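You operate a simulated robot arm through the tools that you are given. There is no shell and no other tool. Be economical: measure what you need, move in short steps, check, and stop when the job is done.

The job below is to be done with a simulated robot arm. You get a single attempt, and the scene is never put back.

JOB
Swap the cracked bucket for the sound one and load the green tube.
Fine: cracked bucket in the rework tray, tube in the sound one; shut the lid last. Set down upright: cracked bucket.

It is judged by the outcome, as a careful person would: the job done as asked, and still so three seconds after it is handed in. It fails if anything else is knocked over, pushed out of place, dropped, spilled or broken. A push-on lid holds only when it is set on centred and level and pressed home; a screw cap is set on level and turned clockwise until tight.

ROBOT AND FRAMES
A 6-joint arm with a two-finger gripper on a trunk, on a base that drives. Base frame: it is fixed to the floor where the robot stands at the start and does not move with it; the origin is under the middle of the robot, x ahead of it, y to its left, z up. Readings come in m, degrees, newtons and seconds.
Its first joint turns from -149.0 to 149.0 degrees. Places, roughly: centrifuge lid [0.9, -0.1, 1.2]; inside of the sound bucket [0.5, -0.3, 0.9]; rotor socket [0.7, -0.1, 0.9]; tray [0.5, -0.5, 0.9]. Payload 1.57 kg.
Tool frame: the origin (TCP) lies between the finger pads and is the grasp point; the fingertips stand 0.021 m ahead of it; z points along the fingers, y is the line along which they close. The gripper opens to 0.07 m. The gripper's body begins 0.05 m behind the TCP.
Orientation is that of the tool frame in the base frame, as a unit quaternion [x, y, z, w]. With the fingers straight down and closing along the base's y, the tool's x points along the base's -x, its y along +y and its z along -z.

CONTROLS
- The arm moves only by the tool apply_moves. Its argument "increments" is a list of rows, each an object of numbers (a shift or turn left out is 0, a gripper value left out holds the last): "dx", "dy", "dz": the shift along the base's x, y, z in m; "wx", "wy", "wz": the turn, a rotation vector about the base's x, y, z in degrees. In form: [{"dx": .., "dy": .., "dz": .., "wx": .., "wy": .., "wz": ..}, ...]. A call has 1 to 8 rows; each row shifts and turns the commanded pose from where the row before left it. "claw" is the finger opening in m, from 0 to 0.07, set as the call begins (left out, the last holds). Rows are played at 5 a second. More than 0.05 m and 8.6 degrees between two rows, or a gripper value outside its range, and nothing of the call is played. Where a pose cannot be reached the arm comes as near as it can. A force on the tool above 40 N (or 10 N above the force at the start of the call, whichever is more), or a blocked arm, ends the call early, and 0.2 s more pass. Each finger halts on what it meets, pressing with about 29 N; the grip force reading is that of the motor and also rises with nothing between the fingers. The clock runs only during rows and for 0.2 s after the last one: add rows that do not move to give the fingers time. It gives the time, the measured TCP pose, the force on the tool (base axes), the opening and the grip force at its end, in the units of the frame above (readings bear some noise), with the torque about the TCP (base axes, N m) and any sound that the robot's microphone picked up.
- Cameras (640 x 400 px; columns grow to the right, rows downward): "scene" is now at [0.0277, 0.1269, 1.8352]; the picture's right is [-0.46, -0.89, 0.00], its down [-0.51, 0.27, -0.82] and it looks along [0.72, -0.38, -0.58] (base axes); focal length 256 px, centre (320, 200). "wrist" rides on the gripper at [0.079, 0.004, -0.081] in the tool frame; the picture's right is [-0.05, 1.00, 0.00], its down [-0.67, -0.04, -0.74] and it looks along [-0.74, -0.04, 0.67] (tool axes); focal length 256 px, centre (320, 200). There is no depth. A picture from a camera that has moved, and an enlarged one, comes with that camera's place and axes in the base frame and with its lens. The place of the scene camera against the robot may be out by one fixed shift of up to 0.012 m in any direction.
- grab_frame(camera): a new picture of that camera. It takes no simulated time.
- raise_lower(by): slides the trunk up (or, below 0, down) by that many m; the arm and the scene camera ride with it, the base frame stays. It gives what a move gives, with no picture.
- base_move(legs): drives the robot by 1 to 6 legs, each [ahead, turn to the left] in m and degrees, along the robot's own axes; the way and the turn of a leg run together, so that a leg with both is an arc; at most 1.5 m and 180 degrees a leg. The arm and the cameras ride along, it lands a little off, and it stops where it bumps. It gives what a move gives.
- head_to(pan, tilt): turns the head with the scene camera to pan (to the left, within 155 degrees either way) and tilt (down, from -29 to 69), counted from straight ahead of the robot. It gives what a move gives.
- inspect(camera, box): a new picture of the part [left, top, right, bottom] of that camera's present view, enlarged. It takes no simulated time.
- job_done(): hands the job in; it is judged then, once.

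Go step by step. Nothing tells you exact positions but the pictures and the camera data: compare them with the known pose of the tool, close in by small moves and look again before you grip or let go. The budget is 120 turns and 82 pictures, counting those below and the enlarged ones. Unless the task says otherwise, let go and move clear before handing in, and close with one line.

The tools are called as name(argument=value, ...) on one line, values as JSON. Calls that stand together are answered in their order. apply_moves: Moves the arm, as the interface text tells. Its arguments: {"type":"object","properties":{"increments":{"type":"array","items":{"type":"object","properties":{"dx":{"type":"number"},"dy":{"type":"number"},"dz":{"type":"number"},"wx":{"type":"number"},"wy":{"type":"number"},"wz":{"type":"number"}}}},"claw":{"type":"number"}},"required":["increments"]} The other tools are called the same way: raise_lower (by) slides the trunk up or down; base_move (legs) drives the base; head_to (pan, tilt) turns the head that bears the scene camera; grab_frame (camera) takes a picture; inspect (camera, box) takes an enlarged picture of a part of a camera's view; job_done () hands the job in.

At the start:

```text
clock: 0.0
tcp_pos: [0.7655, -0.1465, 1.1489]
tcp_rot: [-0.005, 1.0, 0.0, -0.001]
wrist_force: [0.6, 0.4, -0.5]
moment: [0.04, 0.04, 0.01]
grip_width: 0.07
finger_force: 0.1
trunk travel left (down, up): [-0.831, 0.139]
robot x, y, heading: [-0.0014, 0.0016, -0.4]
head pan, tilt: [-27.5, 35.2]
```

scene: 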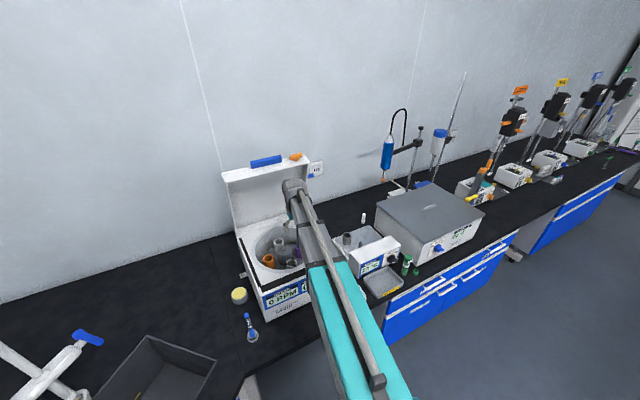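
wrist: 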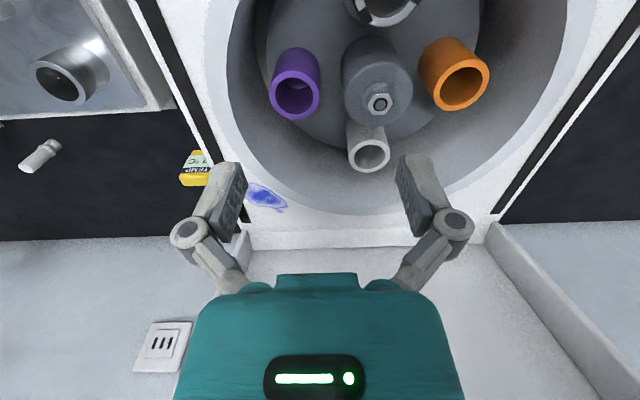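

I see an open centrifuge with several coloured buckets in the rotor, and a spare bucket in a box to the right. I'll zoom in to identify parts.

inspect(camera="scene", box=[220, 140, 430, 330])

inspect(camera="wrist", box=[220, 0, 540, 200])

```text
2.11 times, centred on (325, 235) of scene
camera zoom: at [0.0277, 0.1269, 1.8352], right [-0.46, -0.89, 0.0], down [-0.51, 0.27, -0.82], along [0.72, -0.38, -0.58], focal length 539 px, centre (310, 126)
```

zoom: 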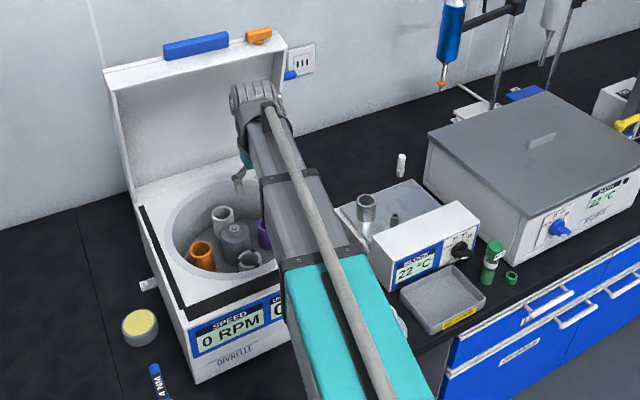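

```text
2.00 times, centred on (380, 100) of wrist
camera zoom: at [0.6855, -0.1415, 1.2316], right [0.04, 1.0, 0.0], down [0.67, -0.03, 0.74], along [0.74, -0.03, -0.67], focal length 512 px, centre (200, 400)
```

zoom: 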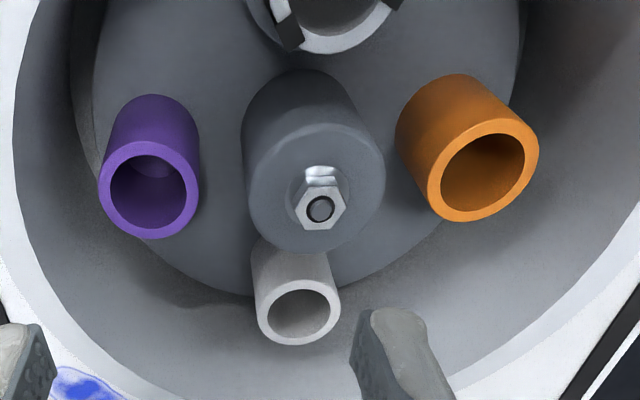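

The near bucket (top of wrist view) has a chipped rim, probably the cracked one. I'll look closer at the right-hand area and the near bucket.

inspect(camera="scene", box=[325, 195, 437, 305])

apply_moves(increments=[{"dx": -0.05, "dz": 0.04}, {"dx": -0.05, "dz": 0.03}, {"dx": -0.04}])

grab_frame(camera="wrist")

```text
3.64 times, centred on (381, 250) of scene
camera zoom: at [0.0277, 0.1269, 1.8352], right [-0.46, -0.89, 0.0], down [-0.51, 0.27, -0.82], along [0.72, -0.38, -0.58], focal length 932 px, centre (98, 18)
```

zoom: 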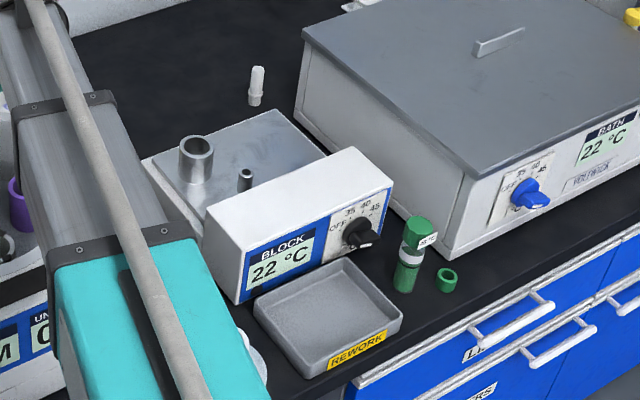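

```text
refused: row 1 steps farther than a row can; nothing moved
```

```text
76 pictures are left
camera wrist: at [0.6855, -0.1415, 1.2316], right [0.04, 1.0, 0.0], down [0.67, -0.03, 0.74], along [0.74, -0.03, -0.67], focal length 256 px, centre (320, 200)
```

wrist: 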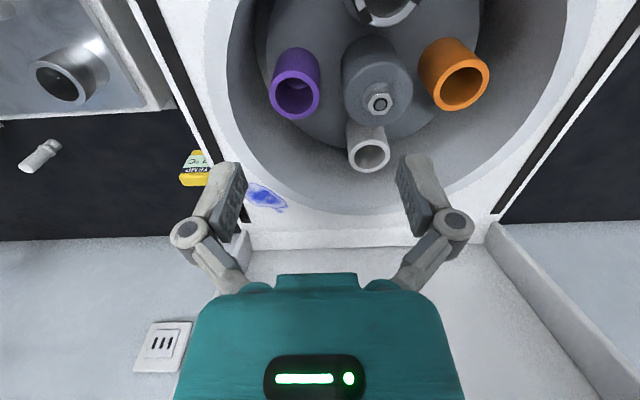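

The sound bucket stands on the heating block, the rework tray is in front of it, and the green tube is right of the tray. I'll pull back for a view of the rotor.

apply_moves(increments=[{"dx": -0.04, "dz": 0.02}, {"dx": -0.04, "dz": 0.02}, {"dx": -0.04, "dz": 0.02}])

grab_frame(camera="wrist")

grab_frame(camera="scene")

```text
clock: 0.8
tcp_pos: [0.6447, -0.1451, 1.15]
tcp_rot: [-0.004, 1.0, 0.001, 0.0]
wrist_force: [0.2, -0.3, 0.5]
moment: [-0.03, 0.0, 0.01]
grip_width: 0.0701
finger_force: 0.0
out of reach, approached as far as the arm can: row 1, 2, 3
trunk travel left (down, up): [-0.831, 0.139]
robot x, y, heading: [0.0004, 0.0034, -0.1]
head pan, tilt: [-27.5, 35.2]
```

```text
75 pictures are left
camera wrist: at [0.5643, -0.141, 1.2319], right [0.04, 1.0, 0.0], down [0.67, -0.03, 0.75], along [0.74, -0.03, -0.67], focal length 256 px, centre (320, 200)
```

wrist: 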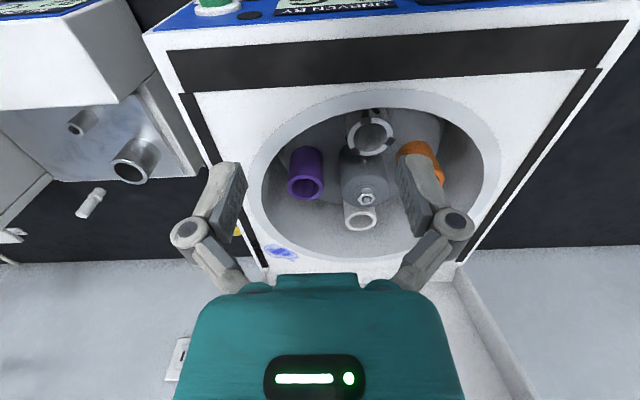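

```text
74 pictures are left
camera scene: at [0.0269, 0.1269, 1.8352], right [-0.46, -0.89, 0.0], down [-0.51, 0.27, -0.82], along [0.72, -0.38, -0.58], focal length 256 px, centre (320, 200)
```

scene: 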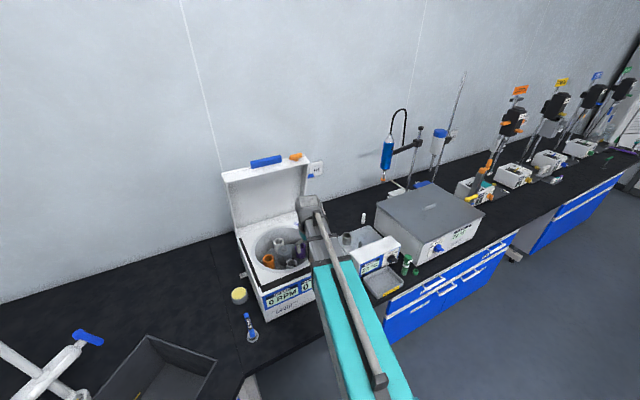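

The near bucket clearly has rim notches. I'll zoom on it from here.

inspect(camera="wrist", box=[240, 80, 500, 270])

inspect(camera="scene", box=[215, 140, 345, 320])

```text
2.11 times, centred on (370, 175) of wrist
camera zoom: at [0.5643, -0.141, 1.2319], right [0.04, 1.0, 0.0], down [0.67, -0.03, 0.75], along [0.74, -0.03, -0.67], focal length 539 px, centre (215, 253)
```

zoom: 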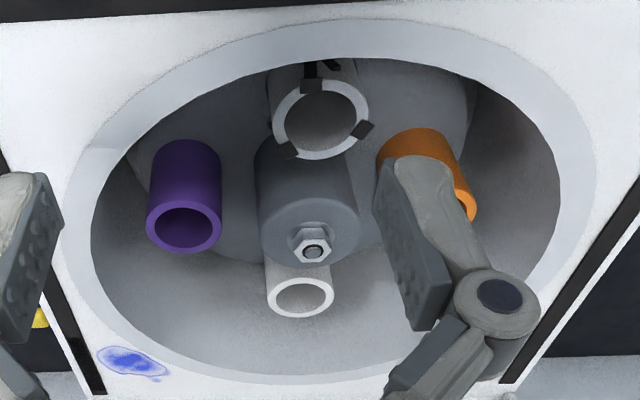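

```text
2.22 times, centred on (280, 230) of scene
camera zoom: at [0.0269, 0.1269, 1.8352], right [-0.46, -0.89, 0.0], down [-0.51, 0.27, -0.82], along [0.72, -0.38, -0.58], focal length 569 px, centre (409, 133)
```

zoom: 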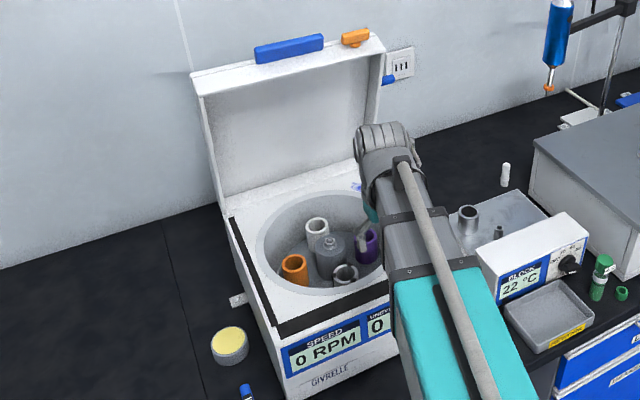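

The place hint for the sound bucket falls just left of the tray, hidden behind the arm, where a white rim shows. I'll swing the arm left to uncover it.

apply_moves(increments=[{"dy": 0.05}, {"dy": 0.05}, {"dy": 0.05}, {"dy": 0.05}, {"dy": 0.05}, {"dy": 0.05}, {"dy": 0.05}])

inspect(camera="scene", box=[220, 190, 440, 330])

```text
clock: 2.4
tcp_pos: [0.6454, 0.2061, 1.1502]
tcp_rot: [-0.005, 1.0, -0.001, 0.0]
wrist_force: [0.4, -0.9, 0.2]
moment: [0.0, 0.03, -0.04]
grip_width: 0.0702
finger_force: 0.0
trunk travel left (down, up): [-0.831, 0.139]
robot x, y, heading: [-0.0017, 0.0005, -0.4]
head pan, tilt: [-27.5, 35.2]
```

```text
2.86 times, centred on (330, 260) of scene
camera zoom: at [0.0277, 0.1276, 1.8351], right [-0.46, -0.89, 0.0], down [-0.51, 0.27, -0.82], along [0.72, -0.38, -0.58], focal length 732 px, centre (291, 29)
```

zoom: 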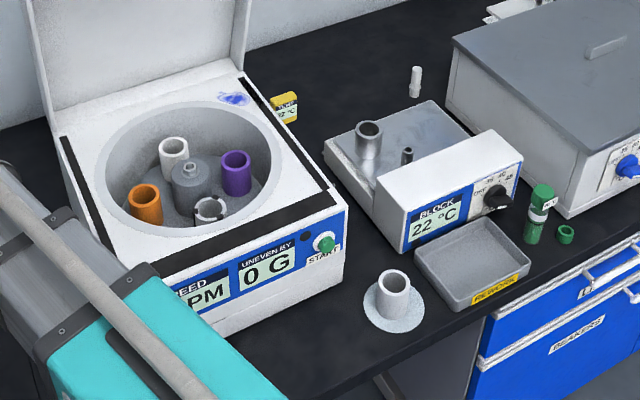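

Everything is visible now: sound white bucket on a pad at front, rework tray, green tube. I'll zoom on tube and cracked bucket.

inspect(camera="scene", box=[385, 240, 435, 285])

inspect(camera="scene", box=[250, 225, 320, 275])

```text
8.89 times, centred on (410, 262) of scene
camera zoom: at [0.0277, 0.1276, 1.8351], right [-0.46, -0.89, 0.0], down [-0.51, 0.27, -0.82], along [0.72, -0.38, -0.58], focal length 2277 px, centre (-480, -356)
```

zoom: 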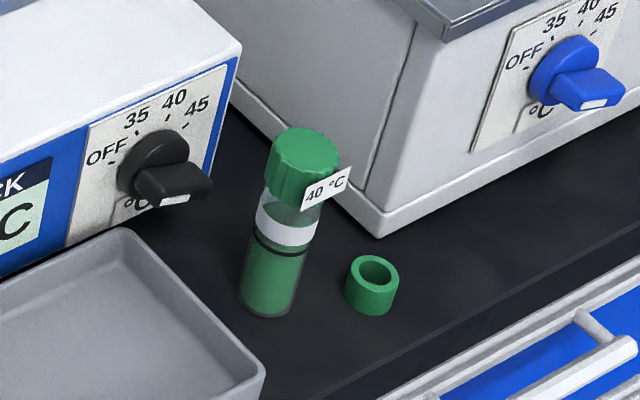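

```text
8.00 times, centred on (285, 250) of scene
camera zoom: at [0.0277, 0.1276, 1.8351], right [-0.46, -0.89, 0.0], down [-0.51, 0.27, -0.82], along [0.72, -0.38, -0.58], focal length 2050 px, centre (600, -200)
```

zoom: 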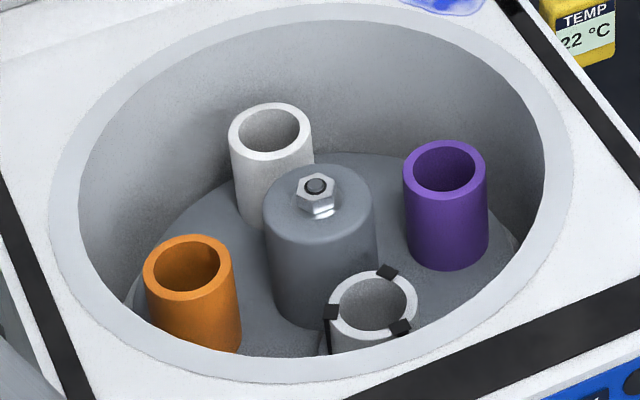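

Now I'll go above the cracked bucket (~x 0.736, y -0.09) and look.

apply_moves(increments=[{"dy": -0.05}, {"dy": -0.05}, {"dy": -0.05}, {"dy": -0.05}, {"dy": -0.05}, {"dy": -0.046, "dx": 0.01}, {"dx": 0.04}, {"dx": 0.04}])

grab_frame(camera="wrist")

```text
clock: 4.2
tcp_pos: [0.738, -0.0926, 1.1491]
tcp_rot: [-0.004, 1.0, 0.0, 0.0]
wrist_force: [0.0, 0.2, -0.5]
moment: [-0.02, -0.01, -0.03]
grip_width: 0.0699
finger_force: 0.0
trunk travel left (down, up): [-0.831, 0.139]
robot x, y, heading: [0.0008, -0.0015, -0.1]
head pan, tilt: [-27.5, 35.2]
```

```text
68 pictures are left
camera wrist: at [0.6572, -0.0888, 1.2313], right [0.04, 1.0, 0.0], down [0.67, -0.03, 0.74], along [0.74, -0.03, -0.67], focal length 256 px, centre (320, 200)
```

wrist: 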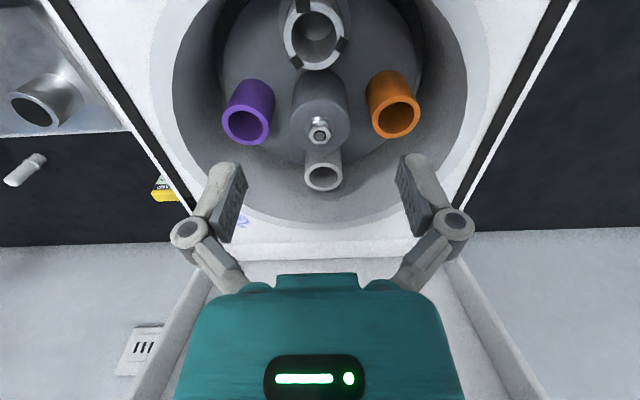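

The bucket is near directly under the hand; to fix x and height I'll take another view from further back, zoomed.

inspect(camera="wrist", box=[240, 0, 400, 100])

apply_moves(increments=[{"dx": -0.04, "dz": -0.01}, {"dx": -0.04, "dz": -0.01}, {"dx": -0.02}, {}])

inspect(camera="wrist", box=[240, 60, 400, 160])

```text
4.00 times, centred on (320, 50) of wrist
camera zoom: at [0.6572, -0.0888, 1.2313], right [0.04, 1.0, 0.0], down [0.67, -0.03, 0.74], along [0.74, -0.03, -0.67], focal length 1024 px, centre (320, 800)
```

zoom: 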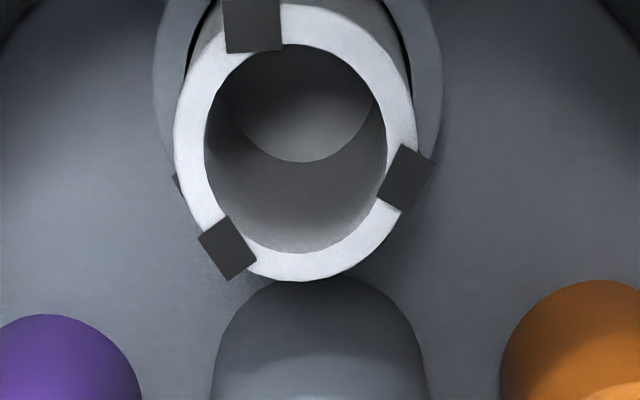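

```text
clock: 5.2
tcp_pos: [0.6357, -0.0921, 1.1503]
tcp_rot: [-0.005, 1.0, 0.0, 0.0]
wrist_force: [-0.2, 0.1, 0.0]
moment: [-0.01, -0.01, -0.01]
grip_width: 0.0698
finger_force: 0.1
out of reach, approached as far as the arm can: row 1, 2
trunk travel left (down, up): [-0.831, 0.139]
robot x, y, heading: [-0.0011, -0.0011, -0.1]
head pan, tilt: [-27.5, 35.2]
```

```text
4.00 times, centred on (320, 110) of wrist
camera zoom: at [0.5555, -0.0871, 1.2316], right [0.04, 1.0, 0.0], down [0.67, -0.03, 0.74], along [0.74, -0.03, -0.67], focal length 1024 px, centre (320, 560)
```

zoom: 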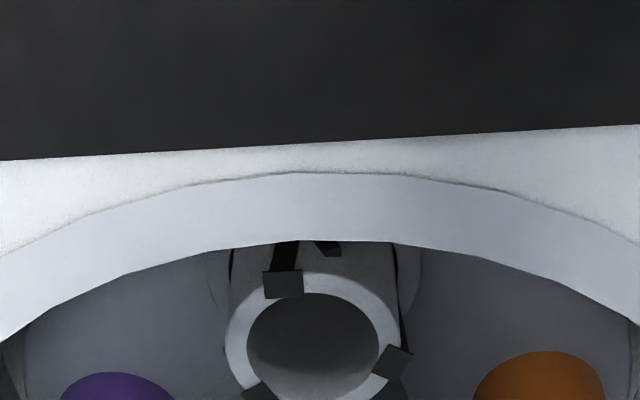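

Triangulation gives cracked bucket rim at about (0.717, -0.095, 1.010), outer diameter 46 mm. Moving above it and part way down.

apply_moves(increments=[{"dx": 0.04}, {"dx": 0.041}, {"dy": -0.0035, "dz": -0.04}, {"dz": -0.04}, {}])

grab_frame(camera="wrist")

```text
clock: 6.4
tcp_pos: [0.7163, -0.092, 1.1497]
tcp_rot: [-0.004, 1.0, 0.0, 0.0]
wrist_force: [0.3, 1.0, -0.4]
moment: [0.0, -0.03, 0.02]
grip_width: 0.0701
finger_force: 0.1
out of reach, approached as far as the arm can: row 3, 4
trunk travel left (down, up): [-0.831, 0.139]
robot x, y, heading: [0.002, -0.0007, -0.4]
head pan, tilt: [-27.5, 35.2]
```

```text
65 pictures are left
camera wrist: at [0.6354, -0.0872, 1.2316], right [0.04, 1.0, 0.0], down [0.67, -0.03, 0.74], along [0.74, -0.03, -0.67], focal length 256 px, centre (320, 200)
```

wrist: 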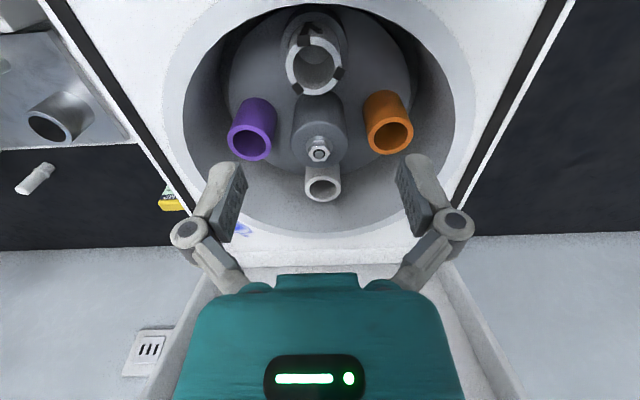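

The arm won't move in z here on its own, so I'll use the trunk for height. Lowering by 0.08 puts the fingertips near 1.049, just above the rim.

raise_lower(by=-0.07)

grab_frame(camera="wrist")

```text
clock: 7.5
tcp_pos: [0.7159, -0.0908, 1.0788]
tcp_rot: [-0.005, 1.0, 0.0, 0.0]
wrist_force: [-0.8, 0.0, -0.2]
moment: [0.0, 0.01, -0.03]
grip_width: 0.07
finger_force: 0.0
trunk travel left (down, up): [-0.761, 0.209]
robot x, y, heading: [0.0002, 0.0014, -0.0]
head pan, tilt: [-27.5, 35.2]
```

```text
64 pictures are left
camera wrist: at [0.6353, -0.0873, 1.1617], right [0.04, 1.0, 0.0], down [0.67, -0.03, 0.74], along [0.74, -0.03, -0.67], focal length 256 px, centre (320, 200)
```

wrist: 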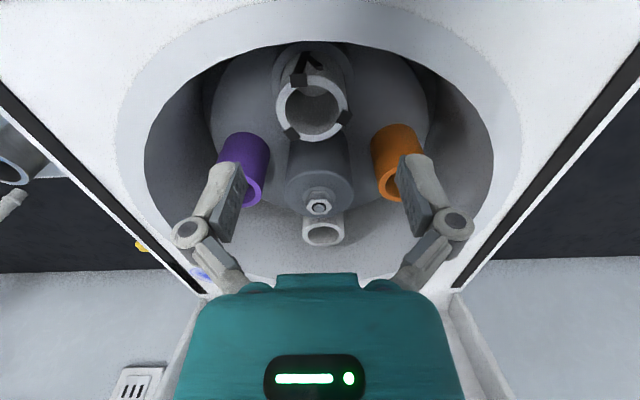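

The view confirms rim at about (0.716, -0.094). Nudging y and testing an arm descent.

apply_moves(increments=[{"dy": -0.003}, {"dz": -0.02}])

```text
clock: 8.1
tcp_pos: [0.7146, -0.0943, 1.0788]
tcp_rot: [-0.004, 1.0, -0.001, 0.0]
wrist_force: [0.2, 1.0, 0.4]
moment: [0.0, -0.01, 0.0]
grip_width: 0.0698
finger_force: 0.1
out of reach, approached as far as the arm can: row 2
trunk travel left (down, up): [-0.761, 0.209]
robot x, y, heading: [-0.0018, -0.0013, -0.5]
head pan, tilt: [-27.5, 35.2]
```

The trunk is the z axis. Lowering to TCP ≈1.006.

raise_lower(by=-0.072)

grab_frame(camera="wrist")

```text
clock: 9.2
tcp_pos: [0.7162, -0.0959, 1.0065]
tcp_rot: [-0.004, 1.0, -0.001, 0.0]
wrist_force: [0.3, 0.0, -0.2]
moment: [0.01, 0.0, 0.0]
grip_width: 0.07
finger_force: 0.1
trunk travel left (down, up): [-0.689, 0.281]
robot x, y, heading: [-0.0003, 0.0024, 0.1]
head pan, tilt: [-27.5, 35.2]
```

```text
63 pictures are left
camera wrist: at [0.6352, -0.0905, 1.0897], right [0.04, 1.0, 0.0], down [0.67, -0.03, 0.74], along [0.74, -0.03, -0.67], focal length 256 px, centre (320, 200)
```

wrist: 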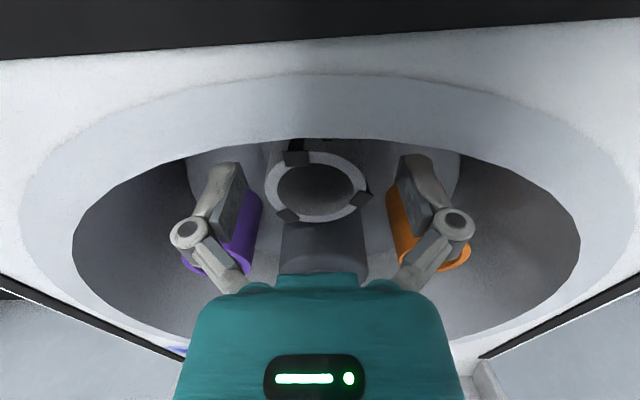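

The bucket rim is between the fingers. Closing.

apply_moves(increments=[{}, {}, {}, {}], claw=0.035)

```text
clock: 10.2
tcp_pos: [0.7146, -0.0977, 1.0083]
tcp_rot: [-0.004, 1.0, -0.001, 0.0]
wrist_force: [4.1, -18.4, 16.0]
moment: [-0.66, -0.24, -0.12]
grip_width: 0.046
finger_force: 29.5
trunk travel left (down, up): [-0.689, 0.281]
robot x, y, heading: [0.0021, -0.0007, -0.2]
head pan, tilt: [-27.5, 35.2]
```

Gripped at 46 mm; there's an 18 N side load, so I'll relieve it in y.

apply_moves(increments=[{"dy": -0.002}, {}])

```text
clock: 10.8
tcp_pos: [0.7159, -0.0967, 1.0077]
tcp_rot: [-0.005, 1.0, 0.001, 0.0]
wrist_force: [5.1, -8.5, 15.9]
moment: [-0.25, -0.28, -0.11]
grip_width: 0.0457
finger_force: 29.2
trunk travel left (down, up): [-0.689, 0.281]
robot x, y, heading: [-0.0053, -0.0032, 0.2]
head pan, tilt: [-27.5, 35.2]
```

Better. Lifting slightly to check.

raise_lower(by=0.02)

grab_frame(camera="wrist")

```text
clock: 11.4
tcp_pos: [0.7154, -0.0956, 1.0276]
tcp_rot: [-0.004, 1.0, 0.0, -0.001]
wrist_force: [0.3, 0.1, 0.1]
moment: [0.05, -0.03, 0.02]
grip_width: 0.0456
finger_force: 29.1
trunk travel left (down, up): [-0.709, 0.261]
robot x, y, heading: [0.0012, -0.0028, -0.3]
head pan, tilt: [-27.5, 35.2]
```

```text
62 pictures are left
camera wrist: at [0.6354, -0.0924, 1.1096], right [0.04, 1.0, 0.0], down [0.67, -0.03, 0.74], along [0.74, -0.03, -0.67], focal length 256 px, centre (320, 200)
```

wrist: 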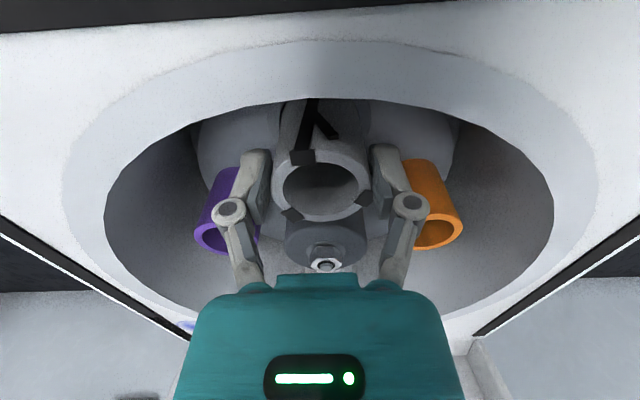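

Bucket came along. Raising to clear the deck.

raise_lower(by=0.15)

grab_frame(camera="scene")

grab_frame(camera="wrist")

```text
clock: 13.2
tcp_pos: [0.7154, -0.0964, 1.1775]
tcp_rot: [-0.005, 1.0, 0.0, 0.0]
wrist_force: [0.5, 0.6, 1.1]
moment: [0.01, 0.01, 0.04]
grip_width: 0.0457
finger_force: 28.7
trunk travel left (down, up): [-0.859, 0.111]
robot x, y, heading: [-0.0015, 0.0004, 0.1]
head pan, tilt: [-27.5, 35.2]
```

```text
61 pictures are left
camera scene: at [0.0278, 0.1269, 1.8631], right [-0.46, -0.89, 0.0], down [-0.51, 0.27, -0.82], along [0.72, -0.38, -0.58], focal length 256 px, centre (320, 200)
```

scene: 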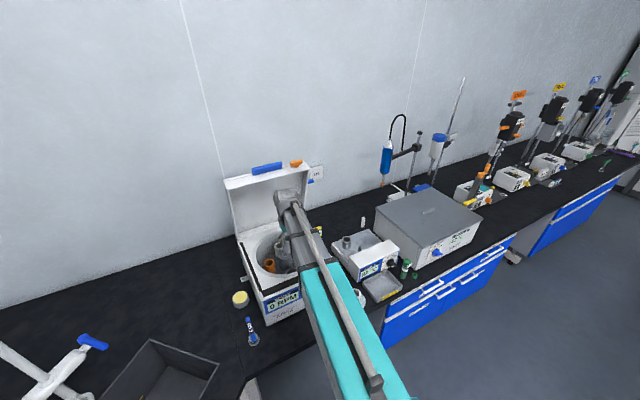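

```text
60 pictures are left
camera wrist: at [0.6356, -0.0923, 1.2595], right [0.04, 1.0, 0.0], down [0.67, -0.03, 0.74], along [0.74, -0.03, -0.67], focal length 256 px, centre (320, 200)
```

wrist: 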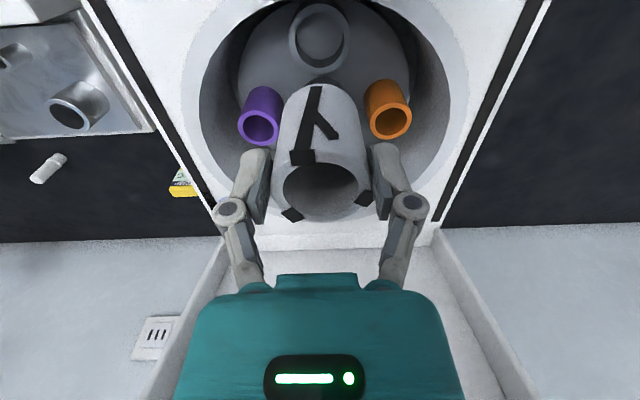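

Height of bucket ≈55 mm, empty socket ring visible at about z 0.96. Carrying the bucket toward the tray, high.

apply_moves(increments=[{"dx": -0.03, "dy": -0.038}, {"dx": -0.03, "dy": -0.038}, {"dx": -0.03, "dy": -0.038}, {"dx": -0.03, "dy": -0.038}, {"dx": -0.03, "dy": -0.038}, {"dx": -0.03, "dy": -0.038}, {"dx": -0.03, "dy": -0.038}, {"dx": -0.02, "dy": -0.044}])

grab_frame(camera="wrist")

grab_frame(camera="scene")

```text
clock: 15.0
tcp_pos: [0.4851, -0.4085, 1.1774]
tcp_rot: [-0.005, 1.0, 0.001, -0.001]
wrist_force: [0.5, -0.1, -0.9]
moment: [0.02, -0.01, 0.0]
grip_width: 0.0456
finger_force: 29.2
trunk travel left (down, up): [-0.859, 0.111]
robot x, y, heading: [-0.0006, 0.0016, 0.0]
head pan, tilt: [-27.5, 35.2]
```

```text
59 pictures are left
camera wrist: at [0.4042, -0.4044, 1.2595], right [0.04, 1.0, 0.0], down [0.67, -0.03, 0.74], along [0.74, -0.03, -0.67], focal length 256 px, centre (320, 200)
```

wrist: 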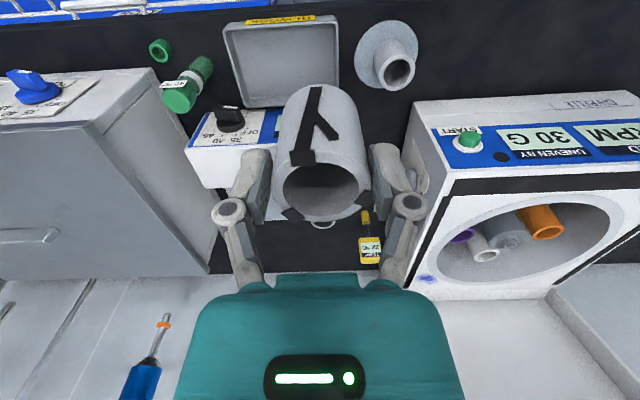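

```text
58 pictures are left
camera scene: at [0.0273, 0.1261, 1.8632], right [-0.46, -0.89, 0.0], down [-0.51, 0.27, -0.82], along [0.72, -0.38, -0.58], focal length 256 px, centre (320, 200)
```

scene: 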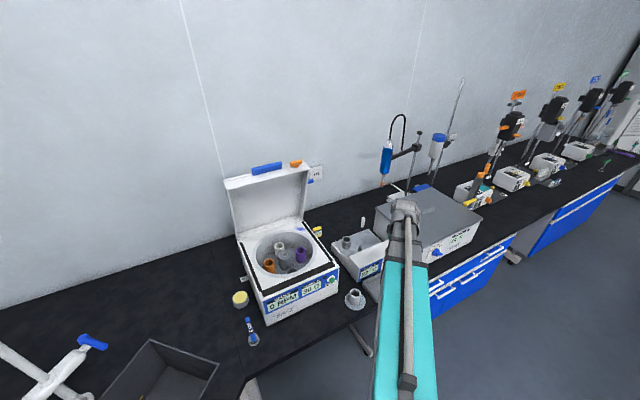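

Tray centre estimated at (0.535, -0.457), floor ≈0.865; bucket bottom needs TCP ≈0.918. Moving over the tray and lowering part way.

apply_moves(increments=[{"dx": 0.022, "dy": -0.023}, {"dx": 0.021, "dy": -0.0235}, {}])

raise_lower(by=-0.19)

grab_frame(camera="wrist")

grab_frame(camera="scene")

```text
clock: 15.8
tcp_pos: [0.5281, -0.4531, 1.1778]
tcp_rot: [-0.004, 1.0, 0.001, 0.0]
wrist_force: [0.0, 0.3, 1.0]
moment: [-0.01, 0.0, -0.01]
grip_width: 0.0456
finger_force: 28.6
trunk travel left (down, up): [-0.859, 0.111]
robot x, y, heading: [0.0012, -0.0008, -0.2]
head pan, tilt: [-27.5, 35.2]
```

```text
clock: 17.9
tcp_pos: [0.5279, -0.4541, 0.9876]
tcp_rot: [-0.005, 1.0, 0.0, 0.0]
wrist_force: [0.1, 0.5, -0.4]
moment: [0.01, 0.02, -0.01]
grip_width: 0.0457
finger_force: 28.6
trunk travel left (down, up): [-0.669, 0.301]
robot x, y, heading: [0.0, -0.0009, -0.3]
head pan, tilt: [-27.5, 35.2]
```

```text
57 pictures are left
camera wrist: at [0.4478, -0.4495, 1.0697], right [0.04, 1.0, 0.0], down [0.67, -0.03, 0.74], along [0.74, -0.03, -0.67], focal length 256 px, centre (320, 200)
```

wrist: 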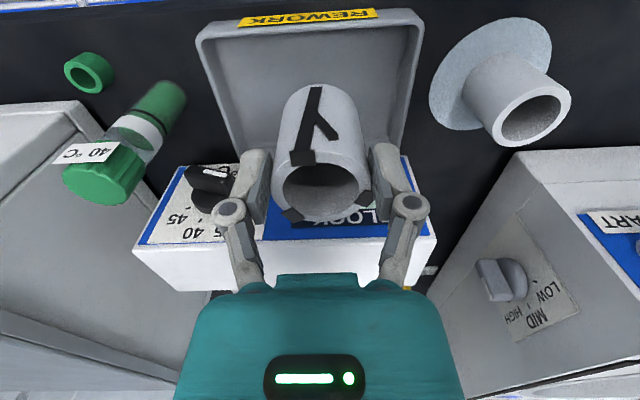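

```text
56 pictures are left
camera scene: at [0.0275, 0.1268, 1.6732], right [-0.46, -0.89, 0.0], down [-0.51, 0.27, -0.82], along [0.72, -0.38, -0.58], focal length 256 px, centre (320, 200)
```

scene: 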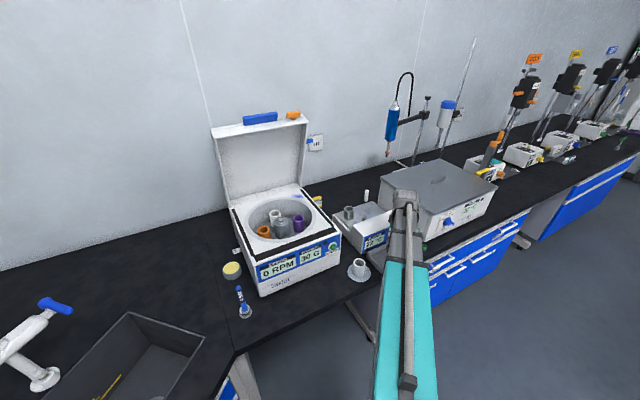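

Bucket hangs well inside the tray outline. Lowering further.

raise_lower(by=-0.055)

grab_frame(camera="wrist")

```text
clock: 18.8
tcp_pos: [0.528, -0.4546, 0.9334]
tcp_rot: [-0.004, 1.0, 0.0, 0.0]
wrist_force: [1.0, 0.5, -0.5]
moment: [0.03, -0.01, 0.02]
grip_width: 0.0455
finger_force: 28.9
trunk travel left (down, up): [-0.614, 0.356]
robot x, y, heading: [-0.0001, 0.001, -0.1]
head pan, tilt: [-27.5, 35.2]
```

```text
55 pictures are left
camera wrist: at [0.4477, -0.4495, 1.0147], right [0.04, 1.0, 0.0], down [0.67, -0.03, 0.74], along [0.74, -0.03, -0.67], focal length 256 px, centre (320, 200)
```

wrist: 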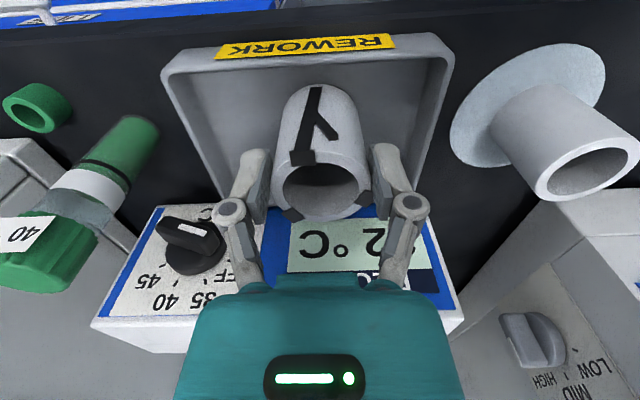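

Still free. Stepping down to contact.

raise_lower(by=-0.01)

raise_lower(by=-0.004)

raise_lower(by=-0.003)

grab_frame(camera="wrist")

```text
clock: 19.4
tcp_pos: [0.5269, -0.4535, 0.9216]
tcp_rot: [-0.004, 1.0, 0.0, 0.0]
wrist_force: [0.2, -0.6, -0.3]
moment: [0.02, 0.01, -0.02]
grip_width: 0.0458
finger_force: 29.3
trunk travel left (down, up): [-0.604, 0.366]
robot x, y, heading: [-0.003, -0.0031, -0.2]
head pan, tilt: [-27.5, 35.2]
```

```text
clock: 19.9
tcp_pos: [0.5274, -0.4539, 0.9191]
tcp_rot: [-0.004, 1.0, 0.0, 0.0]
wrist_force: [-0.4, 0.1, 0.2]
moment: [0.03, 0.03, 0.0]
grip_width: 0.0455
finger_force: 28.6
trunk travel left (down, up): [-0.6, 0.37]
robot x, y, heading: [0.0003, 0.0045, -0.1]
head pan, tilt: [-27.5, 35.2]
```

```text
clock: 20.5
tcp_pos: [0.5276, -0.4535, 0.9155]
tcp_rot: [-0.005, 1.0, 0.0, 0.0]
wrist_force: [-0.2, 0.4, -0.3]
moment: [0.0, 0.01, 0.01]
grip_width: 0.0457
finger_force: 28.4
trunk travel left (down, up): [-0.597, 0.373]
robot x, y, heading: [0.0012, 0.0016, -0.4]
head pan, tilt: [-27.5, 35.2]
```

```text
54 pictures are left
camera wrist: at [0.4478, -0.4495, 0.9976], right [0.04, 1.0, 0.0], down [0.67, -0.03, 0.74], along [0.74, -0.03, -0.67], focal length 256 px, centre (320, 200)
```

wrist: 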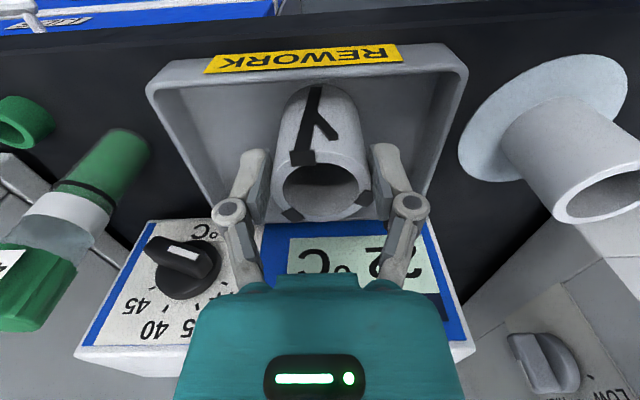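

raise_lower(by=-0.004)

raise_lower(by=-0.003)

inspect(camera="wrist", box=[220, 40, 420, 165])

```text
clock: 21.0
tcp_pos: [0.5265, -0.4532, 0.914]
tcp_rot: [-0.004, 1.0, -0.001, 0.001]
wrist_force: [2.6, -3.7, 21.9]
moment: [-0.14, -0.15, -0.02]
grip_width: 0.046
finger_force: 28.8
trunk travel left (down, up): [-0.593, 0.377]
robot x, y, heading: [-0.0013, -0.0047, -0.0]
head pan, tilt: [-27.5, 35.2]
```

```text
clock: 21.5
tcp_pos: [0.5268, -0.4521, 0.909]
tcp_rot: [-0.005, 1.0, 0.0, -0.001]
wrist_force: [-0.1, -4.7, 21.6]
moment: [-0.03, -0.21, -0.04]
grip_width: 0.046
finger_force: 28.8
trunk travel left (down, up): [-0.59, 0.38]
robot x, y, heading: [-0.0003, -0.0008, -0.2]
head pan, tilt: [-27.5, 35.2]
```

```text
3.20 times, centred on (320, 102) of wrist
camera zoom: at [0.4469, -0.449, 0.9914], right [0.04, 1.0, 0.0], down [0.67, -0.03, 0.75], along [0.74, -0.03, -0.67], focal length 819 px, centre (320, 512)
```

zoom: 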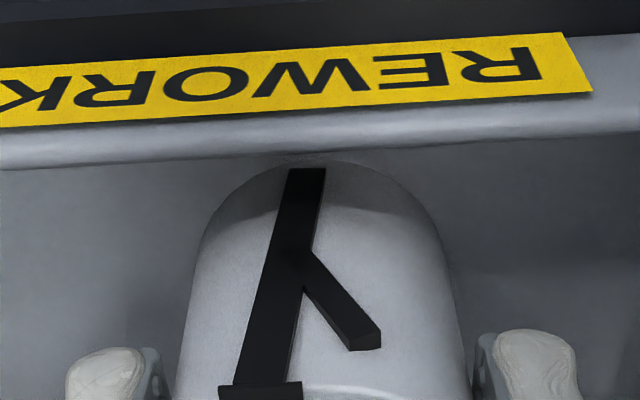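

It's on the tray floor (contact at TCP ≈0.912). Easing up and opening.

raise_lower(by=0.003)

apply_moves(increments=[{}, {}, {}, {}], claw=0.07)

raise_lower(by=0.1)

grab_frame(camera="wrist")

```text
clock: 22.0
tcp_pos: [0.5283, -0.4529, 0.9113]
tcp_rot: [-0.004, 1.0, 0.0, 0.0]
wrist_force: [0.6, -0.1, 0.2]
moment: [-0.03, 0.01, 0.04]
grip_width: 0.0458
finger_force: 28.9
trunk travel left (down, up): [-0.593, 0.377]
robot x, y, heading: [0.0001, -0.0033, -0.1]
head pan, tilt: [-27.5, 35.2]
```

```text
clock: 23.0
tcp_pos: [0.5279, -0.4545, 0.9123]
tcp_rot: [-0.005, 1.0, -0.001, 0.0]
wrist_force: [-0.5, 0.2, 0.1]
moment: [-0.01, -0.01, 0.0]
grip_width: 0.0698
finger_force: 0.0
trunk travel left (down, up): [-0.593, 0.377]
robot x, y, heading: [0.0009, 0.0018, -0.3]
head pan, tilt: [-27.5, 35.2]
```

```text
clock: 24.4
tcp_pos: [0.5267, -0.4537, 1.012]
tcp_rot: [-0.004, 1.0, 0.0, 0.0]
wrist_force: [0.4, 0.1, -1.0]
moment: [-0.01, -0.01, 0.0]
grip_width: 0.0701
finger_force: 0.1
trunk travel left (down, up): [-0.693, 0.277]
robot x, y, heading: [0.0015, 0.0008, -0.1]
head pan, tilt: [-27.5, 35.2]
```

```text
52 pictures are left
camera wrist: at [0.4479, -0.4495, 1.0936], right [0.04, 1.0, 0.0], down [0.67, -0.03, 0.74], along [0.74, -0.03, -0.67], focal length 256 px, centre (320, 200)
```

wrist: 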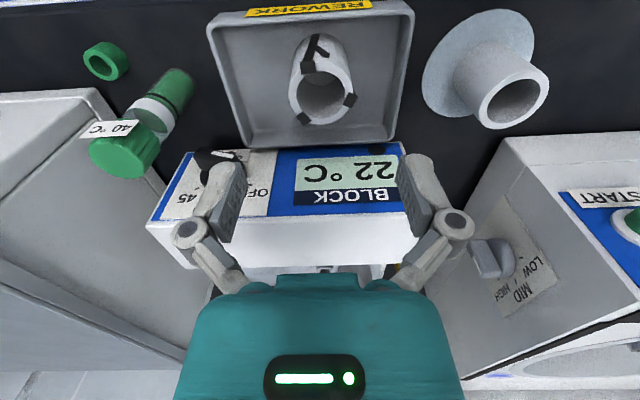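

Cracked bucket stands upright in the tray. Now the sound bucket, rim ≈ (0.542, -0.311, 0.918).

apply_moves(increments=[{"dy": 0.05}, {"dy": 0.05, "dx": 0.007}, {"dy": 0.043, "dx": 0.007}, {}])

inspect(camera="wrist", box=[220, 0, 420, 125])

```text
refused: row 2 steps farther than a row can; nothing moved
```

```text
3.20 times, centred on (320, 62) of wrist
camera zoom: at [0.4479, -0.4495, 1.0936], right [0.04, 1.0, 0.0], down [0.67, -0.03, 0.74], along [0.74, -0.03, -0.67], focal length 819 px, centre (320, 640)
```

zoom: 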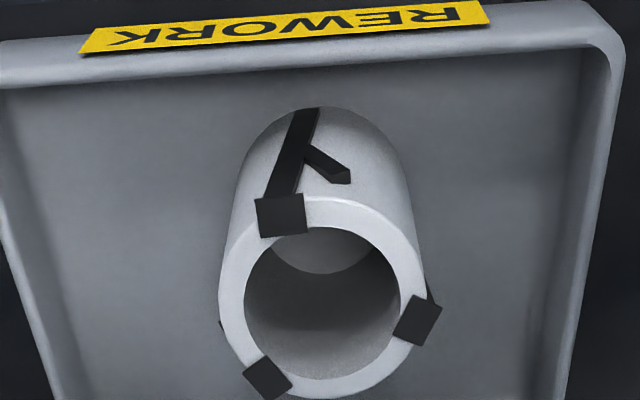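

apply_moves(increments=[{"dy": 0.049}, {"dy": 0.047, "dx": 0.007}, {"dy": 0.046, "dx": 0.007}, {}])

inspect(camera="wrist", box=[220, 0, 420, 125])

```text
clock: 25.4
tcp_pos: [0.5426, -0.3112, 1.011]
tcp_rot: [-0.004, 1.0, 0.0, -0.001]
wrist_force: [0.9, -0.8, -0.2]
moment: [-0.05, 0.0, 0.01]
grip_width: 0.0699
finger_force: 0.1
trunk travel left (down, up): [-0.693, 0.277]
robot x, y, heading: [0.0033, 0.0002, -0.1]
head pan, tilt: [-27.5, 35.2]
```

```text
3.20 times, centred on (320, 62) of wrist
camera zoom: at [0.462, -0.3078, 1.0937], right [0.04, 1.0, 0.0], down [0.67, -0.03, 0.74], along [0.74, -0.03, -0.67], focal length 819 px, centre (320, 640)
```

zoom: 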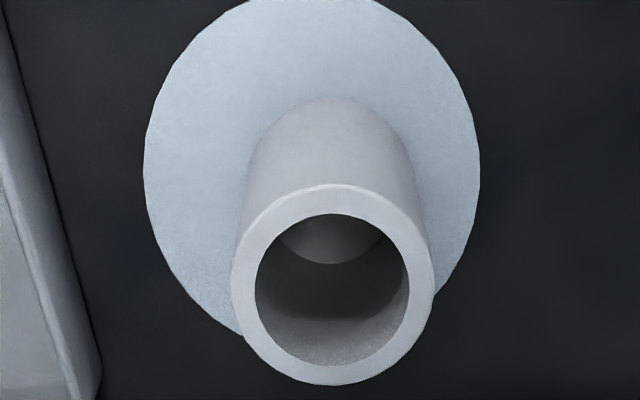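

Rim centre ≈ (0.543, -0.308). Adjusting and lowering over it.

apply_moves(increments=[{"dy": 0.003, "dx": 0.001}, {}])

raise_lower(by=-0.1)

grab_frame(camera="wrist")

```text
clock: 26.0
tcp_pos: [0.5422, -0.3102, 1.0138]
tcp_rot: [-0.005, 1.0, 0.0, -0.001]
wrist_force: [-0.2, -0.5, 0.5]
moment: [0.0, 0.01, -0.01]
grip_width: 0.0699
finger_force: 0.1
trunk travel left (down, up): [-0.693, 0.277]
robot x, y, heading: [0.0014, -0.003, 0.3]
head pan, tilt: [-27.5, 35.2]
```

```text
clock: 27.3
tcp_pos: [0.5422, -0.3094, 0.9124]
tcp_rot: [-0.004, 1.0, 0.0, 0.0]
wrist_force: [0.4, 0.5, -0.2]
moment: [0.01, 0.0, 0.05]
grip_width: 0.0701
finger_force: 0.0
trunk travel left (down, up): [-0.593, 0.377]
robot x, y, heading: [0.0029, 0.0018, -0.0]
head pan, tilt: [-27.5, 35.2]
```

```text
49 pictures are left
camera wrist: at [0.4628, -0.3052, 0.9937], right [0.04, 1.0, 0.0], down [0.67, -0.03, 0.74], along [0.74, -0.03, -0.67], focal length 256 px, centre (320, 200)
```

wrist: 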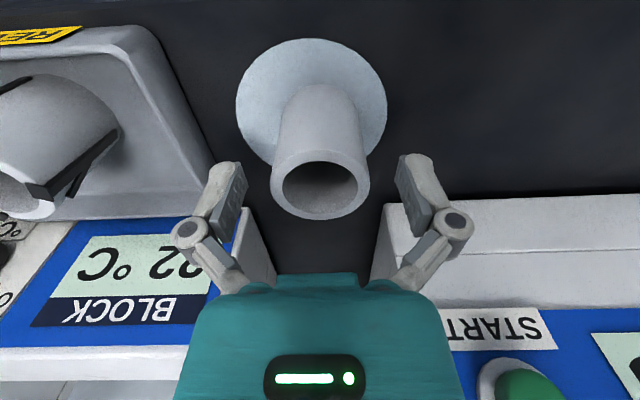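

Centred. Closing.

apply_moves(increments=[{}, {}, {}, {}], claw=0.035)

raise_lower(by=0.27)

grab_frame(camera="wrist")

```text
clock: 28.3
tcp_pos: [0.5432, -0.309, 0.9125]
tcp_rot: [-0.004, 1.0, 0.0, 0.001]
wrist_force: [0.4, -0.4, 5.9]
moment: [-0.02, -0.06, 0.0]
grip_width: 0.0456
finger_force: 29.1
trunk travel left (down, up): [-0.593, 0.377]
robot x, y, heading: [0.0019, 0.0011, -0.0]
head pan, tilt: [-27.5, 35.2]
```

```text
clock: 31.1
tcp_pos: [0.5433, -0.309, 1.1813]
tcp_rot: [-0.004, 1.0, 0.0, 0.0]
wrist_force: [0.9, 0.3, -0.4]
moment: [0.0, -0.05, -0.01]
grip_width: 0.0458
finger_force: 29.6
trunk travel left (down, up): [-0.863, 0.107]
robot x, y, heading: [0.0025, 0.0024, -0.1]
head pan, tilt: [-27.5, 35.2]
```

```text
48 pictures are left
camera wrist: at [0.4629, -0.3052, 1.2636], right [0.04, 1.0, 0.0], down [0.67, -0.03, 0.74], along [0.74, -0.03, -0.67], focal length 256 px, centre (320, 200)
```

wrist: 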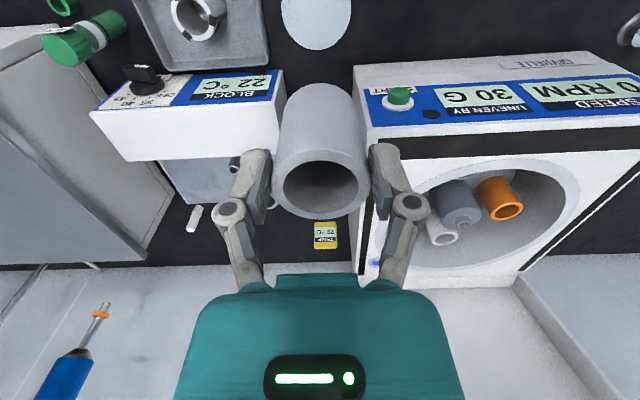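

Sound bucket in hand. Carrying it to above the empty socket (0.7155, -0.0967).

apply_moves(increments=[{"dx": 0.0287, "dy": 0.0354}, {"dx": 0.0287, "dy": 0.0354}, {"dx": 0.0287, "dy": 0.0354}, {"dx": 0.0287, "dy": 0.0354}, {"dx": 0.0287, "dy": 0.0354}, {"dx": 0.0287, "dy": 0.0354}, {}])

grab_frame(camera="wrist")

```text
clock: 32.6
tcp_pos: [0.714, -0.0957, 1.1826]
tcp_rot: [-0.005, 1.0, 0.0, 0.0]
wrist_force: [0.2, -0.3, 0.1]
moment: [0.04, -0.02, 0.01]
grip_width: 0.0457
finger_force: 29.3
trunk travel left (down, up): [-0.863, 0.107]
robot x, y, heading: [0.0005, 0.0, -0.1]
head pan, tilt: [-27.5, 35.2]
```

```text
47 pictures are left
camera wrist: at [0.6346, -0.0912, 1.2637], right [0.05, 1.0, 0.0], down [0.67, -0.03, 0.74], along [0.74, -0.03, -0.67], focal length 256 px, centre (320, 200)
```

wrist: 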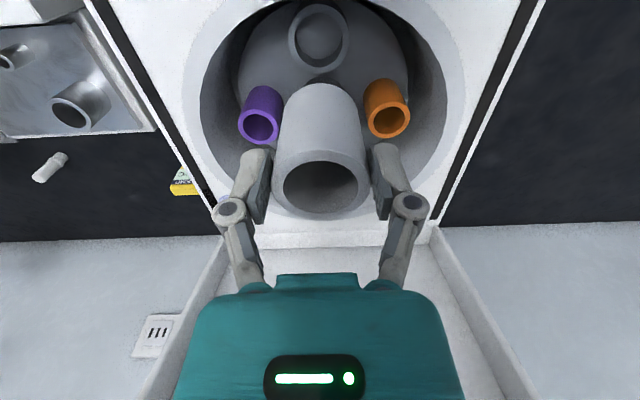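

Aligned within a millimetre; fine-tuning by the camera pose and lowering.

apply_moves(increments=[{"dx": 0.001, "dy": -0.001}, {}])

raise_lower(by=-0.14)

grab_frame(camera="wrist")

```text
clock: 33.2
tcp_pos: [0.7162, -0.0979, 1.1823]
tcp_rot: [-0.004, 1.0, 0.0, 0.001]
wrist_force: [1.0, -0.3, 0.0]
moment: [0.01, -0.03, 0.02]
grip_width: 0.0458
finger_force: 28.7
trunk travel left (down, up): [-0.863, 0.107]
robot x, y, heading: [0.0038, -0.0019, -0.0]
head pan, tilt: [-27.5, 35.2]
```

```text
clock: 34.9
tcp_pos: [0.7162, -0.0973, 1.0414]
tcp_rot: [-0.005, 1.0, 0.0, 0.0]
wrist_force: [-0.2, -0.2, -0.6]
moment: [0.02, 0.03, 0.01]
grip_width: 0.0459
finger_force: 29.2
trunk travel left (down, up): [-0.723, 0.247]
robot x, y, heading: [0.0007, -0.0029, 0.0]
head pan, tilt: [-27.5, 35.2]
```

```text
46 pictures are left
camera wrist: at [0.6358, -0.0928, 1.1237], right [0.04, 1.0, 0.0], down [0.67, -0.03, 0.74], along [0.74, -0.03, -0.67], focal length 256 px, centre (320, 200)
```

wrist: 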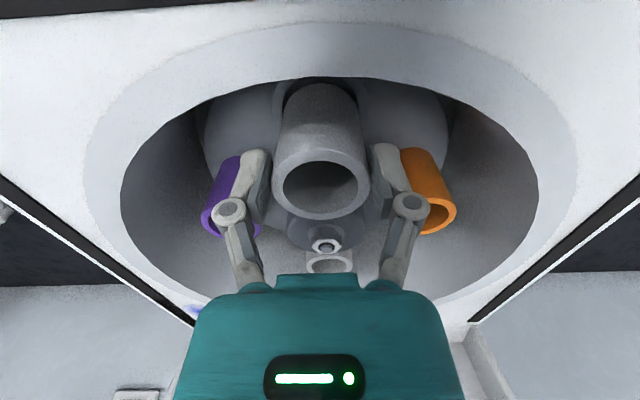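

raise_lower(by=-0.025)

raise_lower(by=-0.005)

raise_lower(by=-0.003)

grab_frame(camera="wrist")

```text
clock: 35.6
tcp_pos: [0.7155, -0.0975, 1.0174]
tcp_rot: [-0.004, 1.0, 0.0, 0.0]
wrist_force: [0.1, 0.0, 0.3]
moment: [0.02, 0.01, -0.02]
grip_width: 0.0457
finger_force: 29.0
trunk travel left (down, up): [-0.698, 0.272]
robot x, y, heading: [-0.0004, -0.0059, -0.0]
head pan, tilt: [-27.5, 35.2]
```

```text
clock: 36.2
tcp_pos: [0.7168, -0.097, 1.0117]
tcp_rot: [-0.004, 1.0, 0.0, 0.0]
wrist_force: [0.3, -0.5, -0.3]
moment: [-0.01, -0.01, 0.01]
grip_width: 0.0457
finger_force: 29.1
trunk travel left (down, up): [-0.693, 0.277]
robot x, y, heading: [-0.0005, -0.0007, -0.1]
head pan, tilt: [-27.5, 35.2]
```

```text
clock: 36.7
tcp_pos: [0.716, -0.0963, 1.01]
tcp_rot: [-0.005, 1.0, 0.001, 0.001]
wrist_force: [4.2, -1.4, 18.2]
moment: [0.02, -0.43, -0.02]
grip_width: 0.0459
finger_force: 29.2
trunk travel left (down, up): [-0.69, 0.28]
robot x, y, heading: [0.0013, -0.0, -0.1]
head pan, tilt: [-27.5, 35.2]
```

```text
45 pictures are left
camera wrist: at [0.6354, -0.0928, 1.0915], right [0.04, 1.0, 0.0], down [0.67, -0.03, 0.75], along [0.75, -0.03, -0.67], focal length 256 px, centre (320, 200)
```

wrist: 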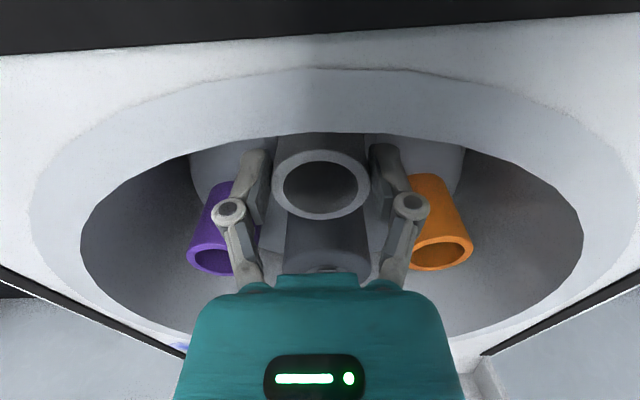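

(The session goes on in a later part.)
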